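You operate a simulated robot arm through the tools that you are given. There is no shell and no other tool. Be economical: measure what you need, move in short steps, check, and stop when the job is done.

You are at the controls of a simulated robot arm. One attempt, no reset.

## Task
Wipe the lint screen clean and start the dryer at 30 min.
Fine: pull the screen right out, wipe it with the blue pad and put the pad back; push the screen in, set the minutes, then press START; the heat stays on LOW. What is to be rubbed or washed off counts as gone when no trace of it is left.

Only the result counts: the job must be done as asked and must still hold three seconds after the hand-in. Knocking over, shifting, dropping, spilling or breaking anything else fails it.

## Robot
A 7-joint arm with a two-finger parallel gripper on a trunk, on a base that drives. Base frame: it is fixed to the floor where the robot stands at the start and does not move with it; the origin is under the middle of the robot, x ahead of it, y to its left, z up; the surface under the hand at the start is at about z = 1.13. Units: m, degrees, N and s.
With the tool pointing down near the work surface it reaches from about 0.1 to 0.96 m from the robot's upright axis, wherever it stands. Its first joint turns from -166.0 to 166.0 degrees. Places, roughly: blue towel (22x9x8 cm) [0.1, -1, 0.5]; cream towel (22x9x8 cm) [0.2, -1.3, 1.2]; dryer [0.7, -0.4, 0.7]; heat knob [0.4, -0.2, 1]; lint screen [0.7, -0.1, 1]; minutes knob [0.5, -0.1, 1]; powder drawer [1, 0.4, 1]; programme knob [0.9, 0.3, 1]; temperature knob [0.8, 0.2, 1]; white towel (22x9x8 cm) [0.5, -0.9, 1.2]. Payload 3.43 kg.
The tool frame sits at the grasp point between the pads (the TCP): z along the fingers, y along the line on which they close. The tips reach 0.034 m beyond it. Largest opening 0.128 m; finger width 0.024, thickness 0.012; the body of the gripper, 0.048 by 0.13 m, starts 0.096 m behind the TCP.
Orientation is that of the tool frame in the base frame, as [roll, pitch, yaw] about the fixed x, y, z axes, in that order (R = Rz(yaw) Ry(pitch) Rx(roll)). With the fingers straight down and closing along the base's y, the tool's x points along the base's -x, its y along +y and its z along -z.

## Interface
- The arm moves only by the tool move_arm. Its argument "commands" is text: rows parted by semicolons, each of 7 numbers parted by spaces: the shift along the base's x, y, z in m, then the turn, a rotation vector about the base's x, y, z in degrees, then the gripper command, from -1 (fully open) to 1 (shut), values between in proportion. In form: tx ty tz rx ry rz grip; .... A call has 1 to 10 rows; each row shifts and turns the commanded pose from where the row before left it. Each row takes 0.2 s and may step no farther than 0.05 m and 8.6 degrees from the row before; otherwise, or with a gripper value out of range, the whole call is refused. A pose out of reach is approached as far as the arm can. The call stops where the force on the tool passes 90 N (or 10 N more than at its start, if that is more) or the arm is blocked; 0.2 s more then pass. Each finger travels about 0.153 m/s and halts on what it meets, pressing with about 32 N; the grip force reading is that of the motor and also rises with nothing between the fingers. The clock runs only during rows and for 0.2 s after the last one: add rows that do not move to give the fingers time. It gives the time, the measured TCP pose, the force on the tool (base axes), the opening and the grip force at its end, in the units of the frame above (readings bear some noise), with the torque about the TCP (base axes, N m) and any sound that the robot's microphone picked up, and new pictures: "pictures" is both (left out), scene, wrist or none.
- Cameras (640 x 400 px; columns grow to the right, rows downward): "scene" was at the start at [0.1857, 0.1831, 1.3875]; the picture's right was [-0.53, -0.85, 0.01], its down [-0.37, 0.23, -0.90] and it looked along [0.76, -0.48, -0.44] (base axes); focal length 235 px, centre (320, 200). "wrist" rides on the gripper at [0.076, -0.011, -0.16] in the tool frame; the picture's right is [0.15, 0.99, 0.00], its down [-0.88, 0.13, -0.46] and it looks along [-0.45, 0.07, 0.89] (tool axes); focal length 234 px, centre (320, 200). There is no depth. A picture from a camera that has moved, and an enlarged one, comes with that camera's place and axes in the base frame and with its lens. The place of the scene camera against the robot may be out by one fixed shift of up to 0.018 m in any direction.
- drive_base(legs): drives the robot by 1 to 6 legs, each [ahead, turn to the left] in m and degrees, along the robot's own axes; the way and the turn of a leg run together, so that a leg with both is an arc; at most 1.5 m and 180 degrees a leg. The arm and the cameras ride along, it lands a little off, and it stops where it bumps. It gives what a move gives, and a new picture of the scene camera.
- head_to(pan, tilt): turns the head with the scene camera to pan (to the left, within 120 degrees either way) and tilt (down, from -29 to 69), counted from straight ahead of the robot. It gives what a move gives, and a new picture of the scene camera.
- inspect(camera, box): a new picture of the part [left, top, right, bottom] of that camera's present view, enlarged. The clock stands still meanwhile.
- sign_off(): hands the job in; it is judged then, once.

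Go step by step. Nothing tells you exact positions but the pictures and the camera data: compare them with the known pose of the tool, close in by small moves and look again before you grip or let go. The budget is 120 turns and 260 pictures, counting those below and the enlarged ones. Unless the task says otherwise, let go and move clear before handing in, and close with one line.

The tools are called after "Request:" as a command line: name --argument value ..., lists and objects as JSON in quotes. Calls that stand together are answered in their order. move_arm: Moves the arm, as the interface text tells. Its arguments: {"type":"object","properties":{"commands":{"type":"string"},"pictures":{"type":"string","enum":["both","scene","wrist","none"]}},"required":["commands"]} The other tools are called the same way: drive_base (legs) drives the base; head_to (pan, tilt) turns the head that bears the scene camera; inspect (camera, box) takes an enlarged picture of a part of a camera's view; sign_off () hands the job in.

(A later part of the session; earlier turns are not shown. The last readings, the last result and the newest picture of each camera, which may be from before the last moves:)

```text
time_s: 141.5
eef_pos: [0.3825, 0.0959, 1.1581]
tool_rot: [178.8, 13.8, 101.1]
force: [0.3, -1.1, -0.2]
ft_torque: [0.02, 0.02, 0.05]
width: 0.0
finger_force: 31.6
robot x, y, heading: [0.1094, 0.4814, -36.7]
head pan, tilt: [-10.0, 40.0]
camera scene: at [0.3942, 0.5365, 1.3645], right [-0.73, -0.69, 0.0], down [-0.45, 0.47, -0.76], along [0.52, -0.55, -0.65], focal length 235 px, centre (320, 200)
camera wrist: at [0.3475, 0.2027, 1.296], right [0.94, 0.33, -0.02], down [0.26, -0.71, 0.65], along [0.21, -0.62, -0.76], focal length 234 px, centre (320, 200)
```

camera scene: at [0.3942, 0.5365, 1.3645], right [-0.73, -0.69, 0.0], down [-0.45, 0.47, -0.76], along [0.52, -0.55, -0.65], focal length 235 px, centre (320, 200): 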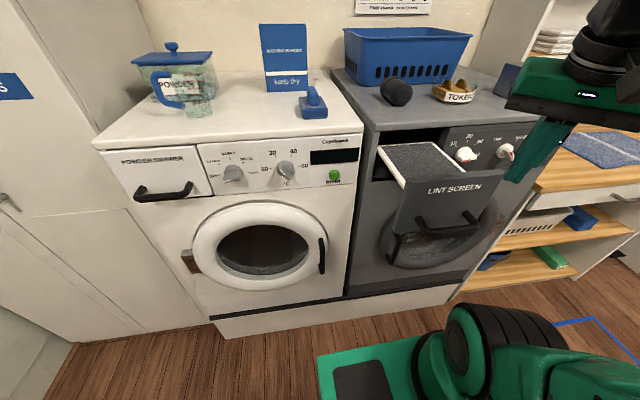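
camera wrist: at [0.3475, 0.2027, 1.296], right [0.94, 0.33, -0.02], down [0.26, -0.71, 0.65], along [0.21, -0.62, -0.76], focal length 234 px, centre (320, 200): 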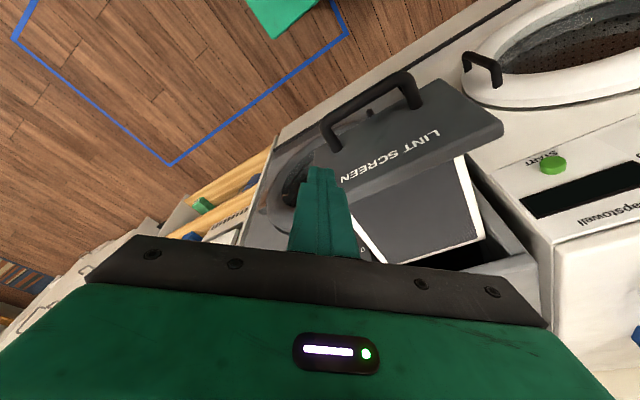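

Request:
move_arm --commands "0 0 -0.03 0 0 0 1;0 0 -0.025 0 0 0 1;0 0 0 0 0 0 1" --pictures "wrist"

Request:
inspect --camera "scene" --box '[380, 120, 580, 245]'

```text
time_s: 142.3
eef_pos: [0.3838, 0.0958, 1.1031]
tool_rot: [178.9, 13.6, 101.0]
force: [0.5, 0.1, 0.3]
ft_torque: [0.02, 0.0, 0.01]
width: 0.0
finger_force: 32.3
robot x, y, heading: [0.1127, 0.4838, -37.0]
head pan, tilt: [-10.0, 40.0]
camera wrist: at [0.3472, 0.203, 1.2412], right [0.94, 0.33, -0.02], down [0.26, -0.71, 0.65], along [0.21, -0.62, -0.76], focal length 234 px, centre (320, 200)
```

wrist: 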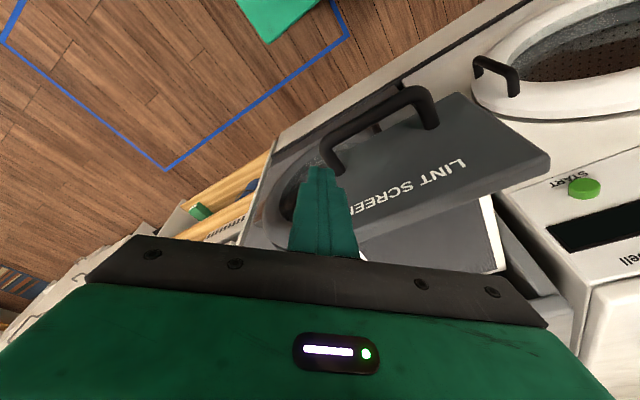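

```text
3.20 times, centred on (480, 182) of scene
camera zoom: at [0.3942, 0.5364, 1.3645], right [-0.73, -0.69, 0.0], down [-0.45, 0.47, -0.76], along [0.52, -0.55, -0.65], focal length 753 px, centre (-192, 256)
```

zoom: 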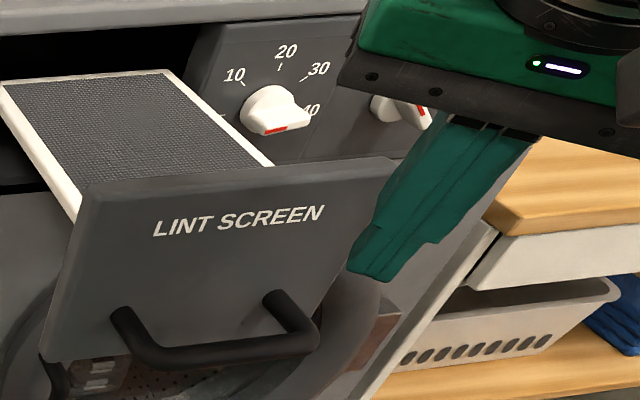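

The tip is in front of the panel. I shift slightly left and push the screen in.

Request:
move_arm --commands "0.012 0.016 0 0 0 0 1;0.02 -0.015 0 0 0 0 1;0.02 -0.015 0 0 0 0 1;0.02 -0.015 0 0 0 0 1;0.02 -0.015 0 0 0 0 1;0.02 -0.015 0 0 0 0 1;0.02 -0.015 0 0 0 0 1" --pictures "scene"

```text
time_s: 143.9
eef_pos: [0.5143, 0.0206, 1.1046]
tool_rot: [178.8, 13.9, 100.9]
force: [-0.2, 0.6, 0.3]
ft_torque: [-0.07, -0.01, 0.0]
width: 0.0
finger_force: 32.8
robot x, y, heading: [0.1103, 0.4845, -36.4]
head pan, tilt: [-10.0, 40.0]
camera scene: at [0.394, 0.5367, 1.3645], right [-0.73, -0.69, 0.0], down [-0.45, 0.47, -0.76], along [0.52, -0.55, -0.65], focal length 235 px, centre (320, 200)
```

scene: 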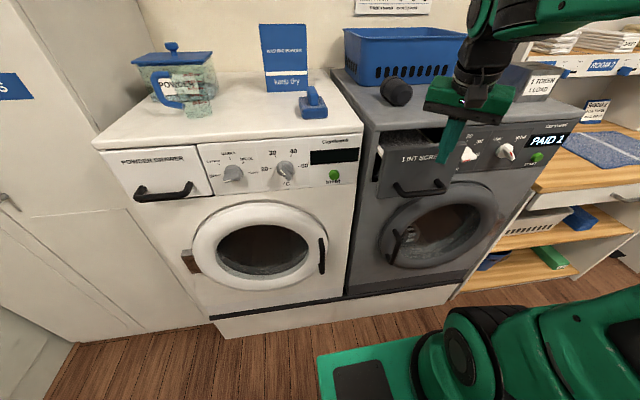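

Request:
move_arm --commands "0.016 -0.012 0 0 0 0 1;0.016 -0.012 0 0 0 0 1;0.012 -0.009 0 0 0 0 1" --pictures "none"

Request:
inspect --camera "scene" --box '[350, 110, 510, 210]'

```text
time_s: 144.7
eef_pos: [0.5588, -0.01, 1.1057]
tool_rot: [178.9, 13.8, 101.0]
force: [0.3, 0.3, -0.7]
ft_torque: [0.01, -0.02, -0.01]
width: 0.0
finger_force: 32.1
robot x, y, heading: [0.1125, 0.4823, -36.7]
head pan, tilt: [-10.0, 40.0]
```

```text
4.00 times, centred on (430, 160) of scene
camera zoom: at [0.3941, 0.5365, 1.3645], right [-0.73, -0.69, 0.0], down [-0.45, 0.47, -0.76], along [0.52, -0.55, -0.65], focal length 941 px, centre (-120, 360)
```

zoom: 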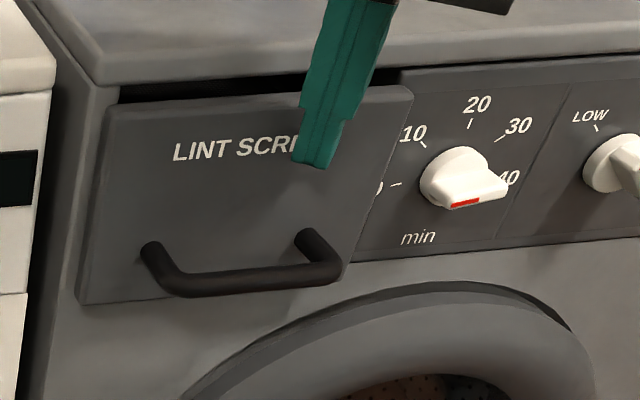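

Request:
move_arm --commands "0.012 -0.009 0 0 0 0 1;0.008 -0.006 0 0 0 0 1;0.008 -0.006 0 0 0 0 1;0 0 0 0 0 0 1" --pictures "none"

Request:
inspect --camera "scene" --box '[350, 110, 510, 210]'

```text
time_s: 145.7
eef_pos: [0.5811, -0.0278, 1.1051]
tool_rot: [179.3, 13.3, 100.7]
force: [-45.7, 38.8, 5.0]
ft_torque: [1.1, 1.34, -0.2]
width: 0.0
finger_force: 32.1
robot x, y, heading: [0.1106, 0.4831, -36.7]
head pan, tilt: [-10.0, 40.0]
```

```text
4.00 times, centred on (430, 160) of scene
camera zoom: at [0.3912, 0.5387, 1.3649], right [-0.73, -0.69, 0.0], down [-0.45, 0.47, -0.76], along [0.52, -0.55, -0.65], focal length 941 px, centre (-120, 360)
```

zoom: 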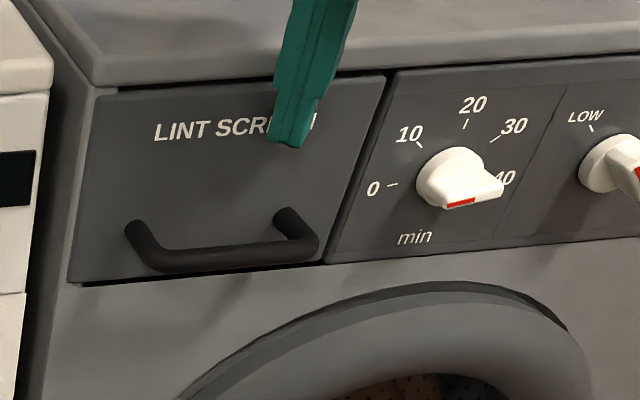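

The screen is fully in and flush. I back off, and look at the minutes knob with the wrist camera.

Request:
move_arm --commands "-0.024 0.018 0 0 0 0 1;-0.03 0.022 0.02 0 0 5 1;-0.024 0.0 0.04 0 0 8 1;-0.02 -0.03 0.03 0 0 8 1;-0.024 -0.032 0.02 0 0 8 1;-0.02 -0.03 0 0 0 8 1" --pictures "wrist"

```text
time_s: 147.1
eef_pos: [0.4453, -0.0836, 1.2146]
tool_rot: [179.0, 13.8, 138.0]
force: [0.8, 0.1, 0.4]
ft_torque: [-0.05, 0.01, -0.05]
width: 0.0
finger_force: 32.2
robot x, y, heading: [0.1104, 0.4856, -36.7]
head pan, tilt: [-10.0, 40.0]
camera wrist: at [0.3528, -0.0197, 1.3525], right [0.55, 0.83, -0.02], down [0.64, -0.41, 0.65], along [0.54, -0.37, -0.76], focal length 234 px, centre (320, 200)
```

wrist: 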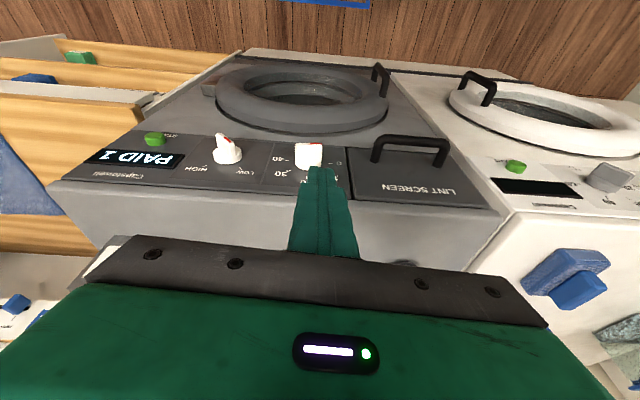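

Request:
inspect --camera "wrist" --box '[180, 110, 372, 230]'

Request:
inspect --camera "scene" --box '[430, 120, 558, 200]'

```text
3.33 times, centred on (276, 170) of wrist
camera zoom: at [0.3528, -0.0197, 1.3525], right [0.55, 0.83, -0.02], down [0.64, -0.41, 0.65], along [0.54, -0.37, -0.76], focal length 781 px, centre (467, 300)
```

zoom: 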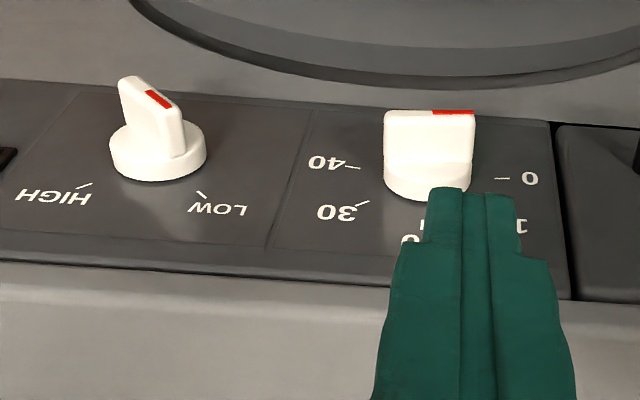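

```text
5.00 times, centred on (494, 160) of scene
camera zoom: at [0.3942, 0.5368, 1.3645], right [-0.73, -0.69, 0.0], down [-0.45, 0.47, -0.76], along [0.52, -0.55, -0.65], focal length 1176 px, centre (-550, 400)
```

zoom: 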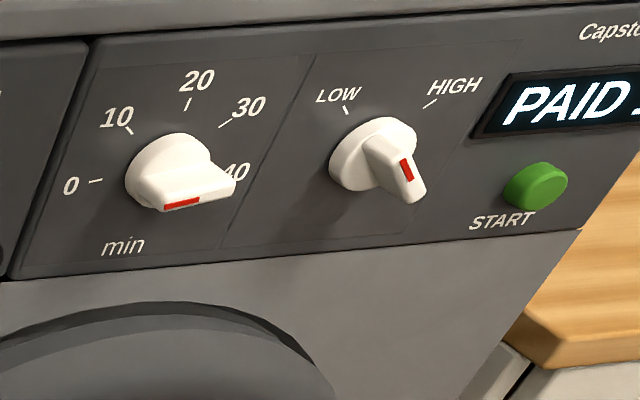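

The minutes ridge lies level with red toward 0; its axis is about l 0.183, z 1.025, ridge face at d≈0.461. I'll press its right end down from above with the closed fingertip; first hover over that end.

Request:
move_arm --commands "0.0051 -0.0193 -0.03 0 0 2.5 1;0.0051 -0.0193 -0.04 0 0 2.5 1;0.0051 -0.0193 -0.045 0 0 0 1;0 0 0 0 0 0 1" --pictures "none"

Request:
inspect --camera "wrist" --box '[240, 80, 432, 200]'

Request:
inspect --camera "scene" --box '[430, 110, 558, 190]'

```text
time_s: 148.1
eef_pos: [0.4594, -0.1411, 1.1001]
tool_rot: [179.0, 13.7, 143.0]
force: [-0.4, 0.5, 0.8]
ft_torque: [-0.01, 0.01, 0.02]
width: 0.0
finger_force: 32.0
robot x, y, heading: [0.1115, 0.4798, -36.5]
head pan, tilt: [-10.0, 40.0]
```

```text
3.33 times, centred on (336, 140) of wrist
camera zoom: at [0.3611, -0.0865, 1.2375], right [0.48, 0.88, -0.02], down [0.67, -0.35, 0.65], along [0.57, -0.32, -0.76], focal length 781 px, centre (267, 400)
```

zoom: 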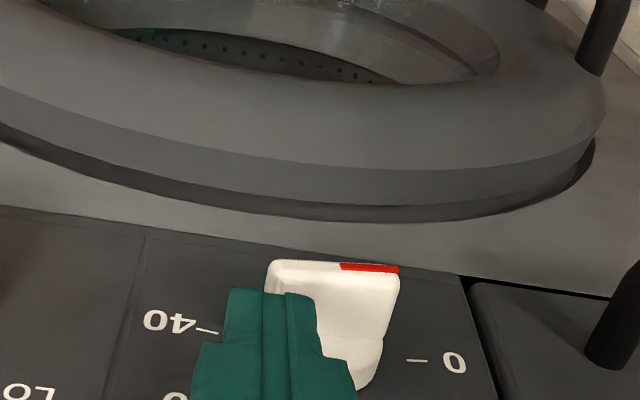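

```text
5.00 times, centred on (494, 150) of scene
camera zoom: at [0.3942, 0.5364, 1.3645], right [-0.73, -0.69, 0.0], down [-0.45, 0.47, -0.76], along [0.52, -0.55, -0.65], focal length 1176 px, centre (-550, 450)
```

zoom: 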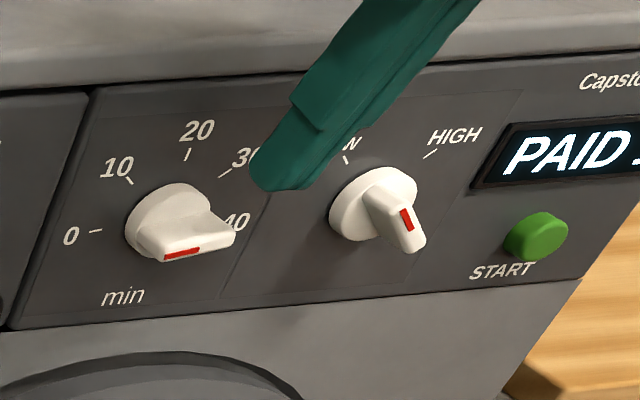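

Request:
move_arm --commands "0 0 -0.015 0 0 0 1;0 0 -0.015 0 0 0 1;0 0 -0.006 0 0 0 1;0 0 0 0 0 0 1" --pictures "none"

Request:
inspect --camera "wrist" --box '[240, 80, 432, 200]'

Request:
inspect --camera "scene" --box '[430, 110, 558, 190]'

```text
time_s: 149.1
eef_pos: [0.4587, -0.1412, 1.0632]
tool_rot: [178.8, 13.8, 142.8]
force: [-8.5, -8.7, 5.3]
ft_torque: [-0.31, 0.24, -0.12]
width: 0.0
finger_force: 31.8
robot x, y, heading: [0.11, 0.4858, -36.6]
head pan, tilt: [-10.0, 40.0]
```

```text
3.33 times, centred on (336, 140) of wrist
camera zoom: at [0.3614, -0.0852, 1.2007], right [0.48, 0.88, -0.02], down [0.67, -0.35, 0.65], along [0.57, -0.33, -0.76], focal length 781 px, centre (267, 400)
```

zoom: 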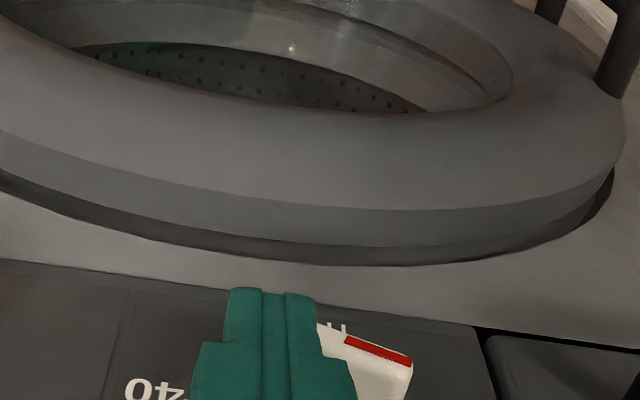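

```text
5.00 times, centred on (494, 150) of scene
camera zoom: at [0.3937, 0.5361, 1.3646], right [-0.73, -0.69, 0.0], down [-0.45, 0.47, -0.76], along [0.52, -0.55, -0.65], focal length 1176 px, centre (-550, 450)
```

zoom: 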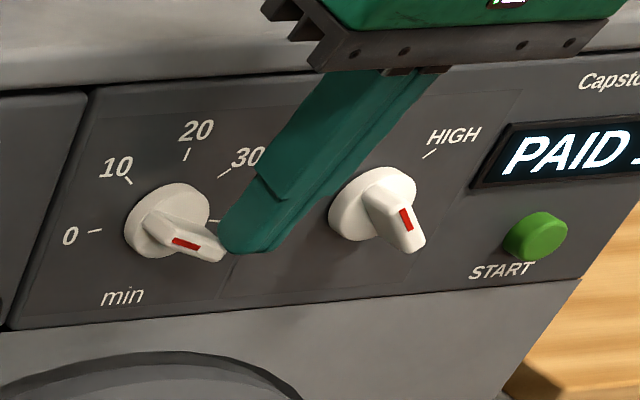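

The knob turns the right way. I continue down in small steps.

Request:
move_arm --commands "0.002 0.003 -0.006 0 0 0 1;0.002 0.003 -0.005 0 0 0 1;0 0 0 0 0 0 1" --pictures "none"

Request:
inspect --camera "scene" --box '[430, 110, 558, 190]'

```text
time_s: 149.9
eef_pos: [0.4618, -0.1377, 1.0528]
tool_rot: [179.0, 14.0, 142.7]
force: [-20.0, -31.0, 7.3]
ft_torque: [-0.73, 0.35, -0.56]
width: 0.0
finger_force: 32.4
robot x, y, heading: [0.1112, 0.4823, -36.8]
head pan, tilt: [-10.0, 40.0]
```

```text
5.00 times, centred on (494, 150) of scene
camera zoom: at [0.3933, 0.5352, 1.3648], right [-0.73, -0.69, 0.0], down [-0.45, 0.47, -0.76], along [0.52, -0.55, -0.65], focal length 1176 px, centre (-550, 450)
```

zoom: 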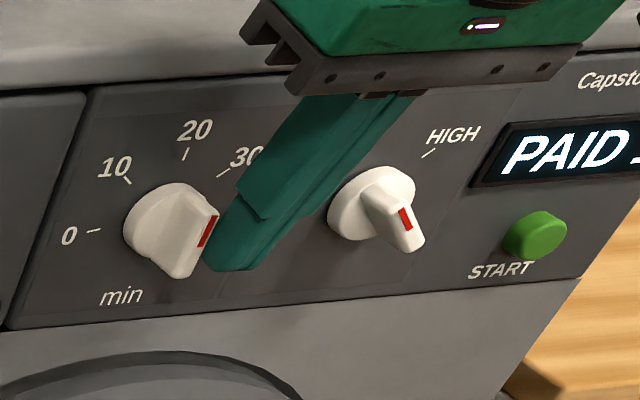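

The ridge stands upright, at about 20. Now I lift, go over to its left side and push the upper half to the right toward 30.

Request:
move_arm --commands "-0.0072 -0.0096 0 0 0 0 1;0 0 0.03 0 0 0 1;0 0 0.03 0 0 0 1;0.018 0.024 0 0 0 0 1;0.0195 0.026 0 0 0 0 1;0 0 -0.025 0 0 0 1;0 0 -0.025 0 0 0 1;0 0 0 0 0 0 1" --pictures "none"

Request:
inspect --camera "scene" --box '[430, 110, 558, 190]'

Request:
inspect --camera "wrist" --box '[200, 80, 392, 200]'

```text
time_s: 151.7
eef_pos: [0.4927, -0.0939, 1.0611]
tool_rot: [178.9, 13.7, 142.8]
force: [-1.2, 0.0, 0.2]
ft_torque: [-0.04, 0.02, -0.01]
width: 0.0
finger_force: 31.9
robot x, y, heading: [0.1167, 0.4809, -36.5]
head pan, tilt: [-10.0, 40.0]
```

```text
5.00 times, centred on (494, 150) of scene
camera zoom: at [0.3942, 0.5363, 1.3645], right [-0.73, -0.69, 0.0], down [-0.45, 0.47, -0.76], along [0.52, -0.55, -0.65], focal length 1176 px, centre (-550, 450)
```

zoom: 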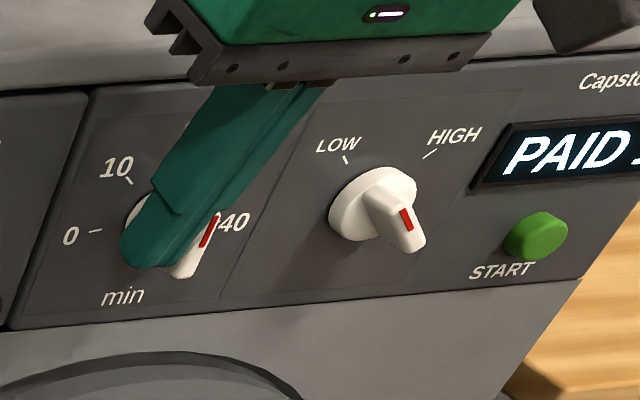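

```text
3.33 times, centred on (296, 140) of wrist
camera zoom: at [0.3952, -0.0381, 1.1991], right [0.48, 0.88, -0.02], down [0.67, -0.35, 0.65], along [0.57, -0.32, -0.76], focal length 781 px, centre (400, 400)
```

zoom: 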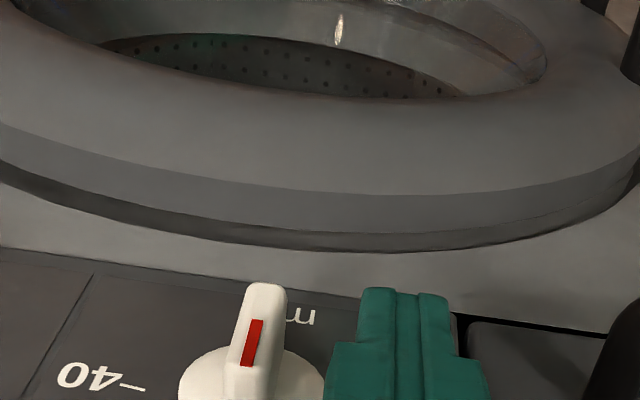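

Request:
move_arm --commands "-0.0078 -0.0104 0 0 0 0 1;-0.006 -0.008 0 0 0 0 1;-0.0018 -0.0024 0 0 0 0 1;0 0 0 0 0 0 1" --pictures "none"

Request:
inspect --camera "scene" --box '[430, 110, 558, 190]'

Request:
inspect --camera "wrist" --box '[200, 80, 392, 200]'

```text
time_s: 152.7
eef_pos: [0.4815, -0.1114, 1.0621]
tool_rot: [178.8, 13.7, 143.3]
force: [21.7, 41.4, 3.8]
ft_torque: [1.28, -0.67, 0.44]
width: 0.0
finger_force: 32.3
robot x, y, heading: [0.1095, 0.482, -36.6]
head pan, tilt: [-10.0, 40.0]
```

```text
5.00 times, centred on (494, 150) of scene
camera zoom: at [0.395, 0.5381, 1.3642], right [-0.73, -0.69, 0.0], down [-0.45, 0.47, -0.76], along [0.52, -0.55, -0.65], focal length 1176 px, centre (-550, 450)
```

zoom: 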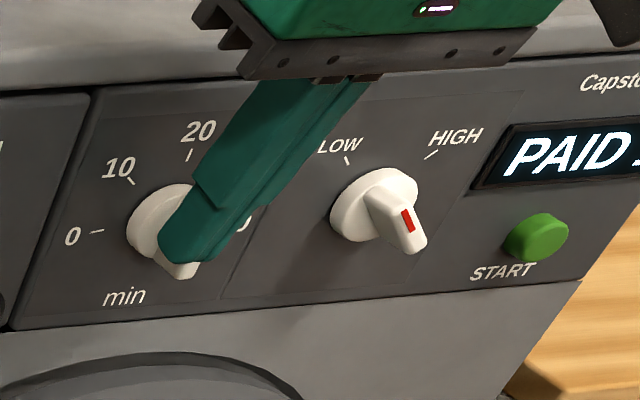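

```text
3.33 times, centred on (296, 140) of wrist
camera zoom: at [0.3824, -0.0571, 1.2001], right [0.47, 0.88, -0.01], down [0.67, -0.35, 0.65], along [0.57, -0.32, -0.76], focal length 781 px, centre (400, 400)
```

zoom: 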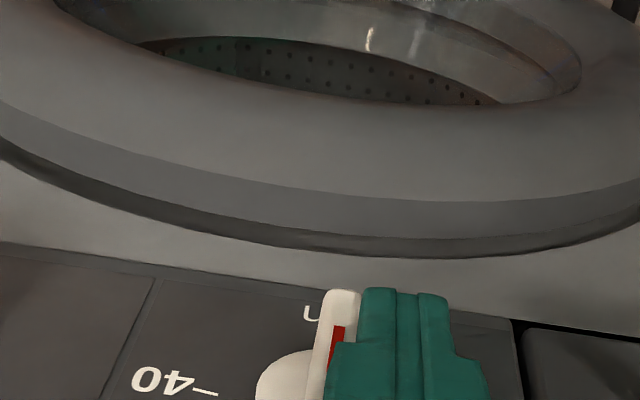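

The tip is too low and pushes near the axis. I back off, rise 1.2 cm so it acts on the upper half only, and push again.

Request:
move_arm --commands "0.005 0.0066 0 0 0 0 1;0 0 0.012 0 0 0 1;-0.005 -0.0066 0 0 0 0 1;-0.003 -0.004 0 0 0 0 1;-0.003 -0.004 0 0 0 0 1;0 0 0 0 0 0 1" --pictures "none"

Request:
inspect --camera "scene" --box '[430, 110, 558, 190]'

Request:
inspect --camera "wrist" --box '[200, 80, 392, 200]'

```text
time_s: 154.1
eef_pos: [0.4715, -0.1242, 1.0744]
tool_rot: [178.8, 13.6, 142.9]
force: [0.2, 0.3, -0.2]
ft_torque: [0.01, 0.02, 0.02]
width: 0.0
finger_force: 31.7
robot x, y, heading: [0.1086, 0.4836, -36.6]
head pan, tilt: [-10.0, 40.0]
```

```text
5.00 times, centred on (494, 150) of scene
camera zoom: at [0.3942, 0.5363, 1.3645], right [-0.73, -0.69, 0.0], down [-0.45, 0.47, -0.76], along [0.52, -0.55, -0.65], focal length 1176 px, centre (-550, 450)
```

zoom: 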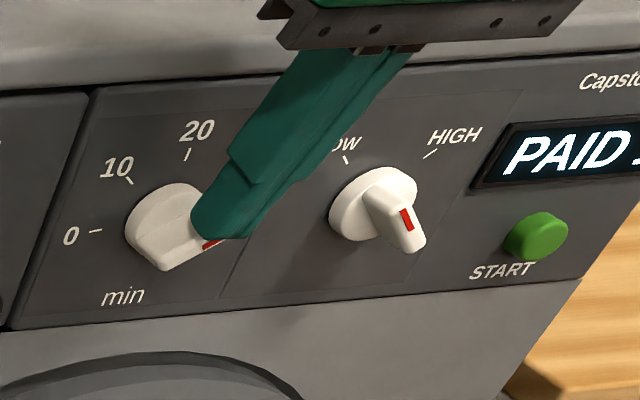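

```text
3.33 times, centred on (296, 140) of wrist
camera zoom: at [0.3738, -0.0674, 1.212], right [0.48, 0.88, -0.02], down [0.67, -0.35, 0.65], along [0.57, -0.32, -0.76], focal length 781 px, centre (400, 400)
```

zoom: 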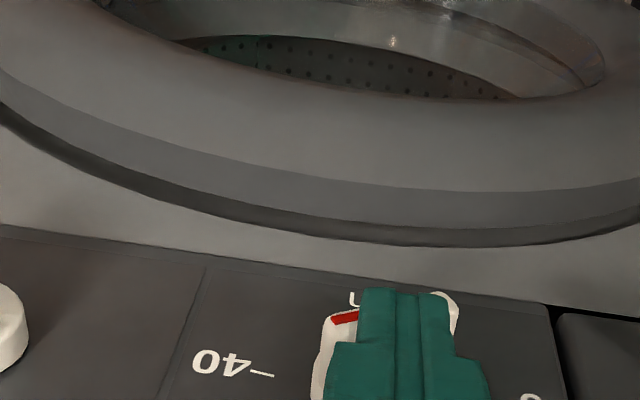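

It turned a good deal. I lift the finger clear and check the pointer.

Request:
move_arm --commands "0.001 0.0014 0.02 0 0 0 1;0 0 0.035 0 0 0 1;-0.016 0.012 0.04 0 0 0 1;0.006 0.03 0.02 0 0 0 1;0.012 0.03 0 0 0 0 1" --pictures "none"

Request:
inspect --camera "scene" --box '[440, 130, 520, 180]'

Request:
inspect --camera "wrist" --box '[160, 100, 320, 200]'

```text
time_s: 155.3
eef_pos: [0.4739, -0.0524, 1.1895]
tool_rot: [178.9, 13.6, 142.8]
force: [0.8, -0.8, 0.2]
ft_torque: [0.02, 0.0, 0.0]
width: 0.0
finger_force: 31.9
robot x, y, heading: [0.1121, 0.4852, -36.8]
head pan, tilt: [-10.0, 40.0]
```

```text
8.00 times, centred on (480, 155) of scene
camera zoom: at [0.3943, 0.536, 1.3645], right [-0.73, -0.69, 0.0], down [-0.45, 0.47, -0.76], along [0.52, -0.55, -0.65], focal length 1882 px, centre (-960, 560)
```

zoom: 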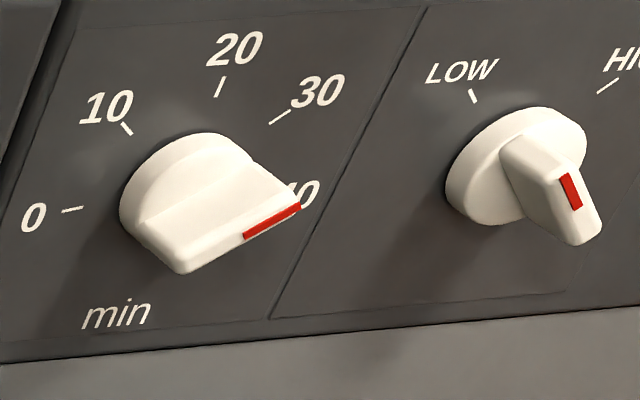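

```text
4.00 times, centred on (240, 150) of wrist
camera zoom: at [0.3768, 0.004, 1.3271], right [0.48, 0.88, -0.02], down [0.67, -0.35, 0.65], along [0.57, -0.32, -0.76], focal length 937 px, centre (640, 400)
```

zoom: 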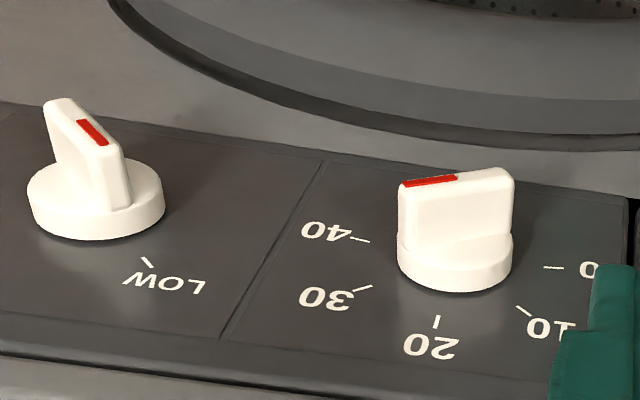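

The pointer overshot to about 34-35. I'll nudge it back by pressing the left (lower) end down from above in tiny steps.

Request:
move_arm --commands "0.0052 -0.0276 -0.03 0 0 0 1;0.0052 -0.0276 -0.03 0 0 0 1;0 0 -0.03 0 0 0 1;0 0 -0.025 0 0 0 1;0 0 -0.008 0 0 0 1;0 0 0 0 0 0 1" --pictures "none"

Request:
inspect --camera "scene" --box '[440, 130, 520, 180]'

```text
time_s: 156.7
eef_pos: [0.486, -0.1044, 1.066]
tool_rot: [179.0, 13.7, 142.9]
force: [-0.1, -1.1, -0.5]
ft_torque: [0.0, -0.01, -0.02]
width: 0.0002
finger_force: 32.2
robot x, y, heading: [0.1089, 0.4849, -36.7]
head pan, tilt: [-10.0, 40.0]
```

```text
8.00 times, centred on (480, 155) of scene
camera zoom: at [0.3943, 0.5363, 1.3645], right [-0.73, -0.69, 0.0], down [-0.45, 0.47, -0.76], along [0.52, -0.55, -0.65], focal length 1882 px, centre (-960, 560)
```

zoom: 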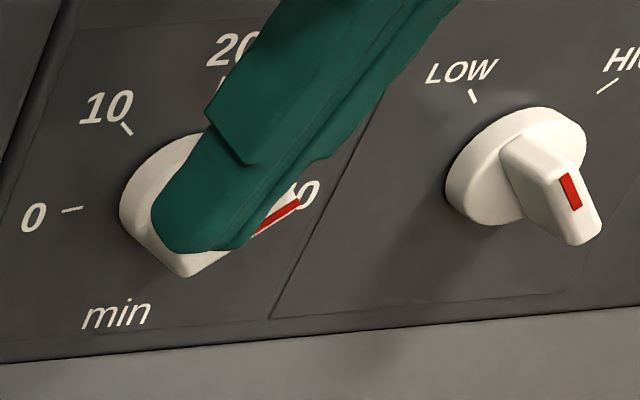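

Request:
move_arm --commands "0 0 -0.005 0 0 0 1;0 0 0 0 0 0 1" --pictures "none"

Request:
inspect --camera "scene" --box '[440, 130, 520, 180]'

```text
time_s: 157.3
eef_pos: [0.4863, -0.1045, 1.0609]
tool_rot: [178.9, 13.7, 142.9]
force: [-0.4, 0.0, -0.1]
ft_torque: [0.01, 0.04, 0.0]
width: 0.0
finger_force: 31.9
robot x, y, heading: [0.1094, 0.4837, -36.6]
head pan, tilt: [-10.0, 40.0]
```

```text
8.00 times, centred on (480, 155) of scene
camera zoom: at [0.3942, 0.5363, 1.3645], right [-0.73, -0.69, 0.0], down [-0.45, 0.47, -0.76], along [0.52, -0.55, -0.65], focal length 1882 px, centre (-960, 560)
```

zoom: 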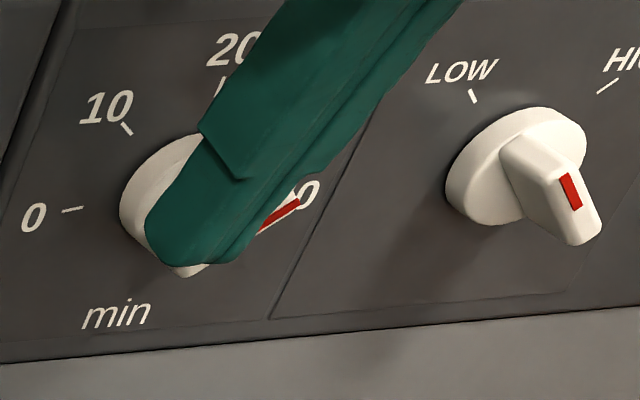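

Request:
move_arm --commands "0 0 -0.004 0 0 0 1;0 0 0 0 0 0 1" --pictures "none"

Request:
inspect --camera "scene" --box '[440, 130, 520, 180]'

```text
time_s: 157.9
eef_pos: [0.4865, -0.1057, 1.0572]
tool_rot: [178.9, 13.8, 143.0]
force: [-0.1, 1.3, 3.4]
ft_torque: [-0.01, 0.03, -0.04]
width: 0.0
finger_force: 32.1
robot x, y, heading: [0.1091, 0.48, -36.4]
head pan, tilt: [-10.0, 40.0]
```

```text
8.00 times, centred on (480, 155) of scene
camera zoom: at [0.3941, 0.5364, 1.3645], right [-0.73, -0.69, 0.0], down [-0.45, 0.47, -0.76], along [0.52, -0.55, -0.65], focal length 1882 px, centre (-960, 560)
```

zoom: 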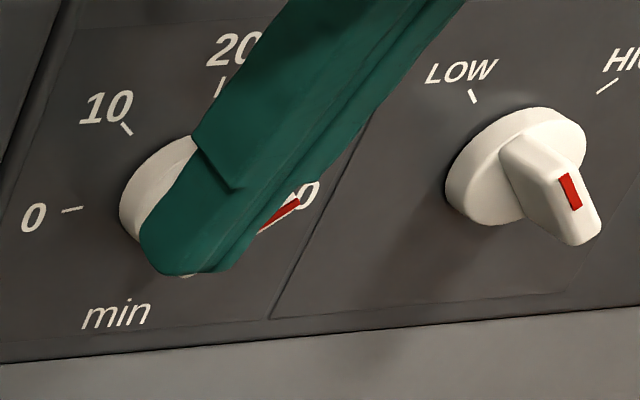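

Request:
move_arm --commands "0 0 -0.002 0 0 0 1;0 0 0 0 0 0 1" --pictures "none"

Request:
inspect --camera "scene" --box '[440, 130, 520, 180]'

Request:
inspect --camera "wrist" --box '[220, 100, 380, 200]'

```text
time_s: 158.5
eef_pos: [0.4863, -0.1054, 1.0551]
tool_rot: [179.0, 13.6, 142.9]
force: [-0.5, 0.4, 0.8]
ft_torque: [0.0, 0.0, 0.01]
width: 0.0
finger_force: 31.6
robot x, y, heading: [0.1124, 0.483, -36.4]
head pan, tilt: [-10.0, 40.0]
```

```text
8.00 times, centred on (480, 155) of scene
camera zoom: at [0.3942, 0.5363, 1.3645], right [-0.73, -0.69, 0.0], down [-0.45, 0.47, -0.76], along [0.52, -0.55, -0.65], focal length 1882 px, centre (-960, 560)
```

zoom: 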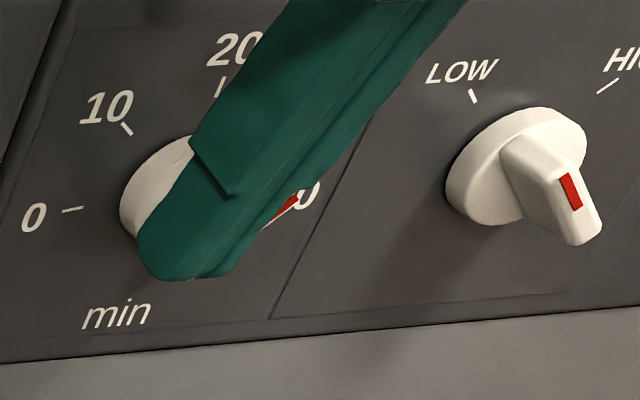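

```text
4.00 times, centred on (300, 150) of wrist
camera zoom: at [0.3883, -0.0493, 1.1927], right [0.48, 0.88, -0.02], down [0.67, -0.35, 0.65], along [0.57, -0.32, -0.76], focal length 937 px, centre (400, 400)
```

zoom: 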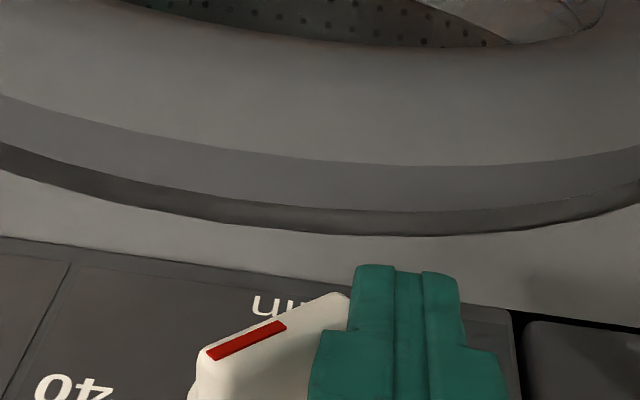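

Request:
move_arm --commands "0 0 -0.0025 0 0 0 1;0 0 0 0 0 0 1;0 0 0.02 0 0 0 1;0 0 0.04 0 0 0 1;0.0 0.035 0.03 0 0 0 1;0 0.035 0.03 0 0 0 1" --pictures "none"

Request:
inspect --camera "scene" --box '[440, 130, 520, 180]'

Request:
inspect --camera "wrist" --box '[140, 100, 300, 200]'

```text
time_s: 159.9
eef_pos: [0.4873, -0.034, 1.1728]
tool_rot: [179.0, 13.7, 143.0]
force: [-0.1, -1.4, -0.4]
ft_torque: [0.04, 0.04, 0.0]
width: 0.0
finger_force: 31.9
robot x, y, heading: [0.1118, 0.4851, -36.5]
head pan, tilt: [-10.0, 40.0]
```

```text
8.00 times, centred on (480, 155) of scene
camera zoom: at [0.3945, 0.5359, 1.3645], right [-0.73, -0.69, 0.0], down [-0.45, 0.47, -0.76], along [0.52, -0.55, -0.65], focal length 1882 px, centre (-960, 560)
```

zoom: 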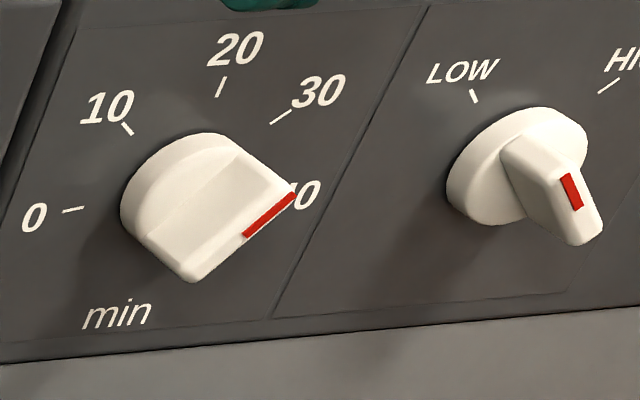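

```text
4.00 times, centred on (220, 150) of wrist
camera zoom: at [0.3886, 0.0207, 1.3097], right [0.48, 0.88, -0.02], down [0.67, -0.35, 0.65], along [0.57, -0.32, -0.76], focal length 937 px, centre (720, 400)
```

zoom: 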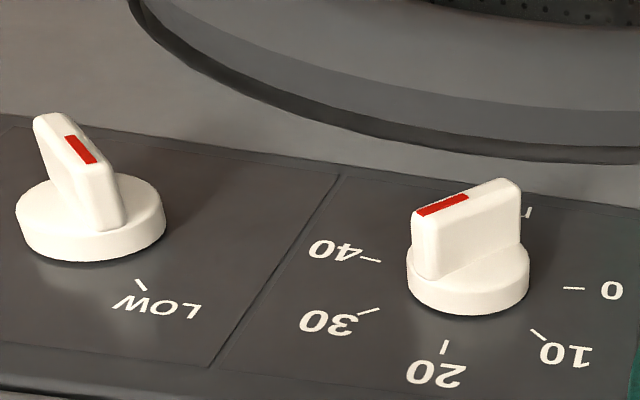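

The pointer is now near 30; I zoom in for a precise reading.

Request:
inspect --camera "scene" --box '[444, 134, 484, 169]'

Request:
inspect --camera "wrist" --box '[210, 135, 290, 190]'

```text
11.43 times, centred on (464, 152) of scene
camera zoom: at [0.3945, 0.5359, 1.3645], right [-0.73, -0.69, 0.0], down [-0.45, 0.47, -0.76], along [0.52, -0.55, -0.65], focal length 2688 px, centre (-1326, 754)
```

zoom: 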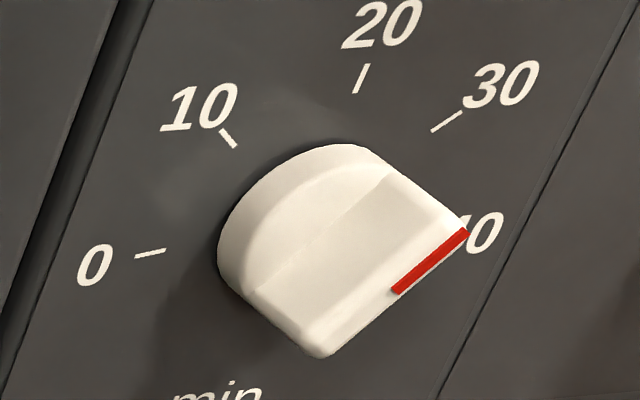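

```text
7.27 times, centred on (250, 162) of wrist
camera zoom: at [0.3886, 0.0207, 1.3097], right [0.48, 0.88, -0.02], down [0.67, -0.35, 0.65], along [0.57, -0.32, -0.76], focal length 1703 px, centre (829, 473)
```

zoom: 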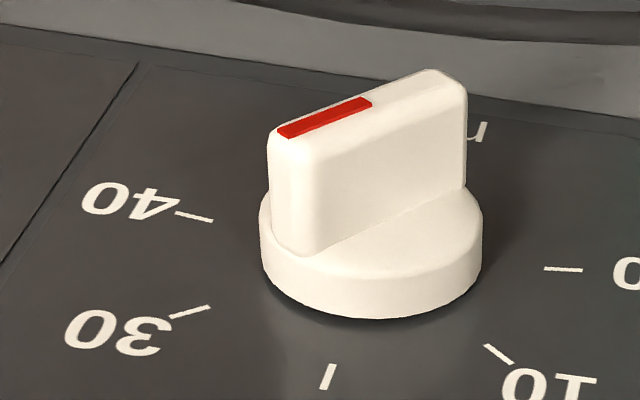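

The geometry from both cameras gives about 28.4 min, so it needs ~7° more clockwise. I come down at the ridge's upper left and will push right in millimetre steps.

Request:
move_arm --commands "-0.0015 -0.0362 -0.03 0 0 0 1;-0.0015 -0.0362 -0.03 0 0 0 1;0 0 -0.03 0 0 0 1;0 0 -0.0148 0 0 0 1;-0.006 -0.008 0 0 0 0 1;0 0 0 0 0 0 1" --pictures "none"

Request:
inspect --camera "scene" --box '[444, 134, 484, 169]'

Request:
inspect --camera "wrist" --box '[260, 135, 340, 190]'

```text
time_s: 161.3
eef_pos: [0.4778, -0.115, 1.0672]
tool_rot: [178.9, 13.8, 143.0]
force: [6.2, 9.3, 8.1]
ft_torque: [0.18, -0.21, 0.12]
width: 0.0
finger_force: 32.3
robot x, y, heading: [0.1111, 0.4845, -36.6]
head pan, tilt: [-10.0, 40.0]
```

```text
11.43 times, centred on (464, 152) of scene
camera zoom: at [0.3943, 0.5369, 1.3644], right [-0.73, -0.69, 0.0], down [-0.45, 0.47, -0.76], along [0.52, -0.55, -0.65], focal length 2688 px, centre (-1326, 754)
```

zoom: 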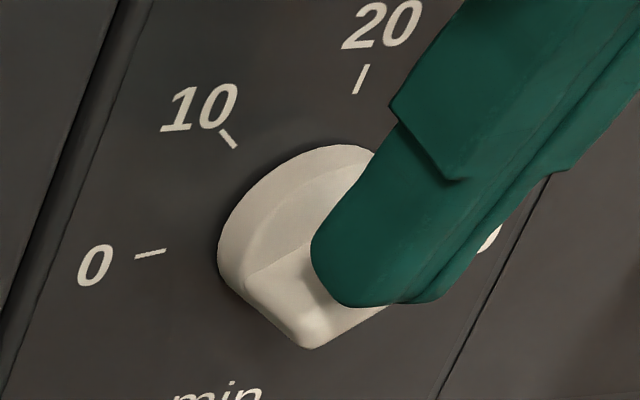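

```text
7.27 times, centred on (300, 162) of wrist
camera zoom: at [0.3804, -0.0589, 1.2046], right [0.48, 0.88, -0.02], down [0.67, -0.35, 0.65], along [0.57, -0.32, -0.76], focal length 1703 px, centre (466, 473)
```

zoom: 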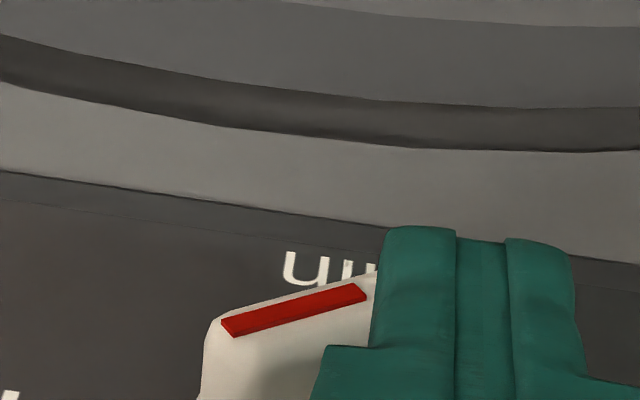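

Request:
move_arm --commands "0.006 0.008 0 0 0 0 1;0 0 0.03 0 0 0 1;0 0 0.03 0 0 0 1;0.0 0.03 0.03 0 0 0 1;0 0.035 0.02 0 0 0 1" --pictures "none"

Request:
inspect --camera "scene" --box '[444, 134, 484, 169]'

Request:
inspect --camera "wrist" --box '[210, 135, 290, 190]'

```text
time_s: 162.5
eef_pos: [0.4834, -0.0456, 1.1788]
tool_rot: [179.0, 13.7, 142.8]
force: [-0.2, 0.4, -0.5]
ft_torque: [0.06, 0.02, -0.01]
width: 0.0
finger_force: 31.9
robot x, y, heading: [0.112, 0.4821, -36.7]
head pan, tilt: [-10.0, 40.0]
```

```text
11.43 times, centred on (464, 152) of scene
camera zoom: at [0.3945, 0.5359, 1.3645], right [-0.73, -0.69, 0.0], down [-0.45, 0.47, -0.76], along [0.52, -0.55, -0.65], focal length 2688 px, centre (-1326, 754)
```

zoom: 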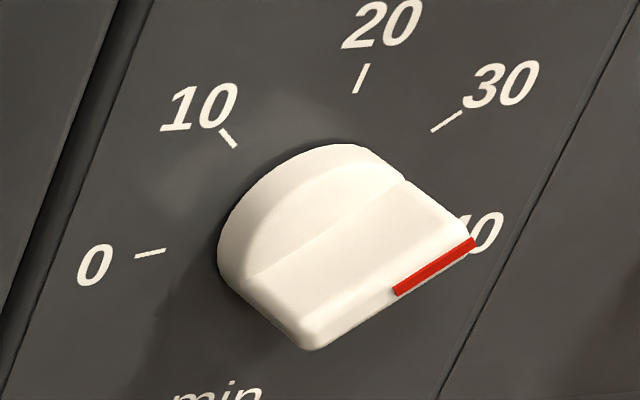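

```text
7.27 times, centred on (250, 162) of wrist
camera zoom: at [0.3855, 0.0101, 1.3162], right [0.48, 0.88, -0.02], down [0.67, -0.35, 0.65], along [0.57, -0.32, -0.76], focal length 1703 px, centre (829, 473)
```

zoom: 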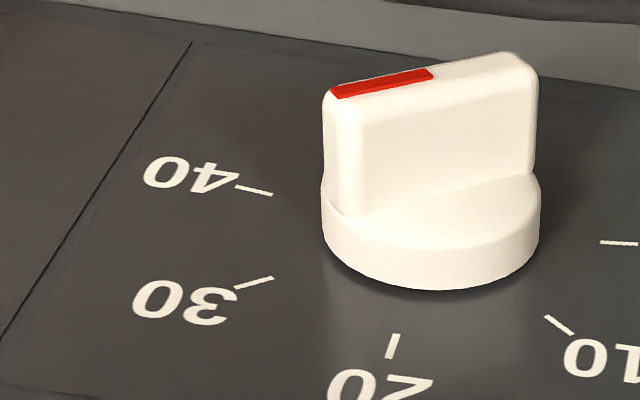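

Now it reads about 31.3 min (6° too far). I nudge the left end down again, measuring in place through the wrist camera.

Request:
move_arm --commands "0.0013 -0.0294 -0.03 0 0 0 1;0.0013 -0.0294 -0.03 0 0 0 1;0 0 -0.03 0 0 0 1;0 0 -0.0268 0 0 0 1;0 0 -0.006 0 0 0 1;0 0 0 0 0 0 1" --pictures "none"

Request:
inspect --camera "wrist" --box '[260, 135, 340, 190]'

```text
time_s: 163.9
eef_pos: [0.4846, -0.1004, 1.0571]
tool_rot: [178.9, 13.7, 142.8]
force: [-0.1, -0.2, -1.3]
ft_torque: [0.01, -0.03, 0.02]
width: 0.0002
finger_force: 32.0
robot x, y, heading: [0.1129, 0.4836, -36.6]
head pan, tilt: [-10.0, 40.0]
```

```text
7.27 times, centred on (300, 162) of wrist
camera zoom: at [0.387, -0.0448, 1.194], right [0.48, 0.88, -0.02], down [0.67, -0.35, 0.65], along [0.57, -0.32, -0.76], focal length 1703 px, centre (466, 473)
```

zoom: 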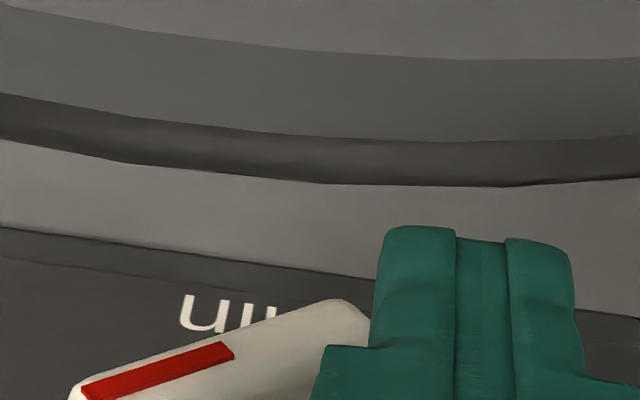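

Request:
move_arm --commands "0 0 -0.002 0 0 0 1;0 0 0 0 0 0 1" --pictures "none"

Request:
inspect --camera "wrist" --box '[260, 135, 340, 190]'

```text
time_s: 164.5
eef_pos: [0.4851, -0.1002, 1.0543]
tool_rot: [179.0, 13.8, 143.0]
force: [-0.5, 0.1, 0.0]
ft_torque: [0.0, -0.02, -0.03]
width: 0.0
finger_force: 32.2
robot x, y, heading: [0.1108, 0.4813, -36.6]
head pan, tilt: [-10.0, 40.0]
```

```text
7.27 times, centred on (300, 162) of wrist
camera zoom: at [0.387, -0.0447, 1.1917], right [0.48, 0.88, -0.02], down [0.67, -0.35, 0.65], along [0.57, -0.32, -0.76], focal length 1703 px, centre (466, 473)
```

zoom: 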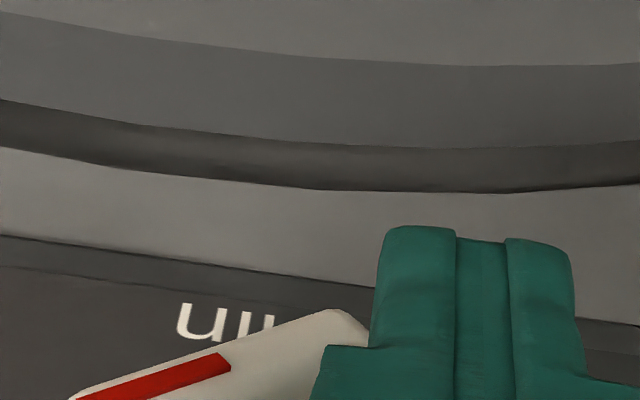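

Request:
move_arm --commands "0 0 -0.0015 0 0 0 1;0 0 0 0 0 0 1" --pictures "none"

Request:
inspect --camera "wrist" --box '[260, 150, 340, 205]'

```text
time_s: 165.1
eef_pos: [0.4853, -0.1014, 1.0516]
tool_rot: [178.9, 13.7, 142.9]
force: [-1.2, 1.6, 1.3]
ft_torque: [-0.01, 0.06, 0.0]
width: 0.0003
finger_force: 32.1
robot x, y, heading: [0.1114, 0.4825, -36.7]
head pan, tilt: [-10.0, 40.0]
```

```text
7.27 times, centred on (300, 178) of wrist
camera zoom: at [0.3871, -0.0453, 1.1899], right [0.48, 0.88, -0.02], down [0.67, -0.35, 0.65], along [0.57, -0.32, -0.76], focal length 1703 px, centre (466, 364)
```

zoom: 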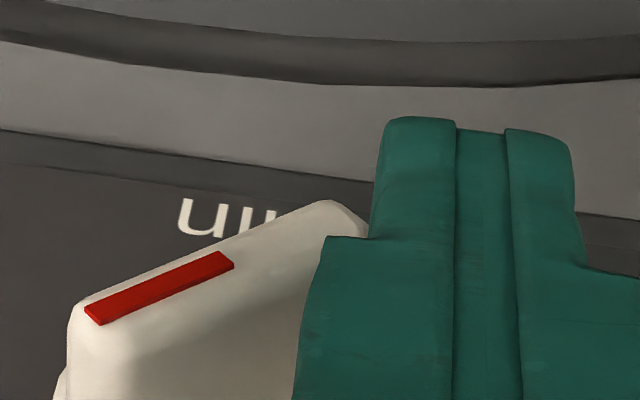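

In place I measure ~44-45°, i.e. 30 min. I lift straight up and verify.

Request:
move_arm --commands "0 0 0.01 0 0 0 1;0 0 0.03 0 0 0 1;0 0 0.03 0 0 0 1;0.0 0.03 0.03 0 0 0 1;0 0.025 0.025 0 0 0 1" --pictures "none"

Request:
inspect --camera "scene" --box '[444, 134, 484, 169]'

Request:
inspect --camera "wrist" --box '[200, 130, 300, 195]'

```text
time_s: 166.3
eef_pos: [0.4868, -0.0487, 1.1743]
tool_rot: [178.9, 13.7, 142.8]
force: [0.6, -0.6, -0.3]
ft_torque: [0.0, 0.03, 0.0]
width: 0.0001
finger_force: 32.1
robot x, y, heading: [0.1113, 0.483, -36.5]
head pan, tilt: [-10.0, 40.0]
```

```text
11.43 times, centred on (464, 152) of scene
camera zoom: at [0.3944, 0.536, 1.3645], right [-0.73, -0.69, 0.0], down [-0.45, 0.47, -0.76], along [0.52, -0.55, -0.65], focal length 2688 px, centre (-1326, 754)
```

zoom: 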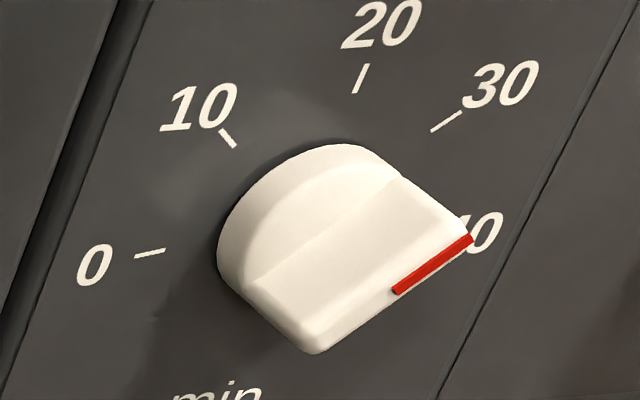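

```text
6.15 times, centred on (250, 162) of wrist
camera zoom: at [0.3886, 0.0078, 1.3118], right [0.48, 0.88, -0.02], down [0.67, -0.35, 0.65], along [0.57, -0.32, -0.76], focal length 1441 px, centre (751, 431)
```

zoom: 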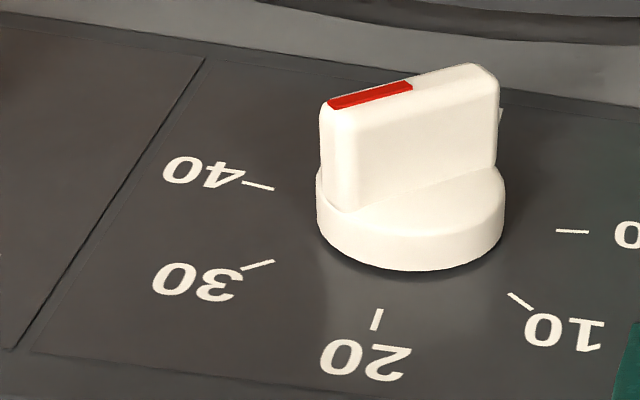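

Both cameras now give about 43-44°, i.e. 30 min within half a minute. Next START, near l -0.063, z 1.006: I move right at safe height.

Request:
move_arm --commands "-0.027 -0.036 0 0 0 -3 1;-0.027 -0.036 0 0 0 -3 1;-0.027 -0.036 0 0 0 -3 1;-0.027 -0.036 0 0 0 -3 1;-0.027 -0.036 0 0 0 -3 1;-0.027 -0.036 0 0 0 -3 1;-0.027 -0.036 0 0 0 -3 1" --pictures "wrist"

```text
time_s: 167.9
eef_pos: [0.2976, -0.2998, 1.1778]
tool_rot: [179.0, 13.9, 122.0]
force: [-0.5, 0.3, 0.3]
ft_torque: [-0.05, 0.07, 0.01]
width: 0.0001
finger_force: 32.3
robot x, y, heading: [0.1115, 0.4835, -36.6]
head pan, tilt: [-10.0, 40.0]
camera wrist: at [0.2255, -0.2124, 1.315], right [0.76, 0.65, -0.02], down [0.5, -0.57, 0.66], along [0.41, -0.51, -0.76], focal length 234 px, centre (320, 200)
```

wrist: 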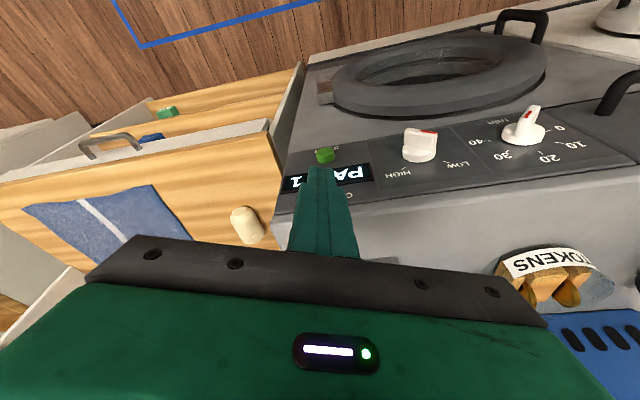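

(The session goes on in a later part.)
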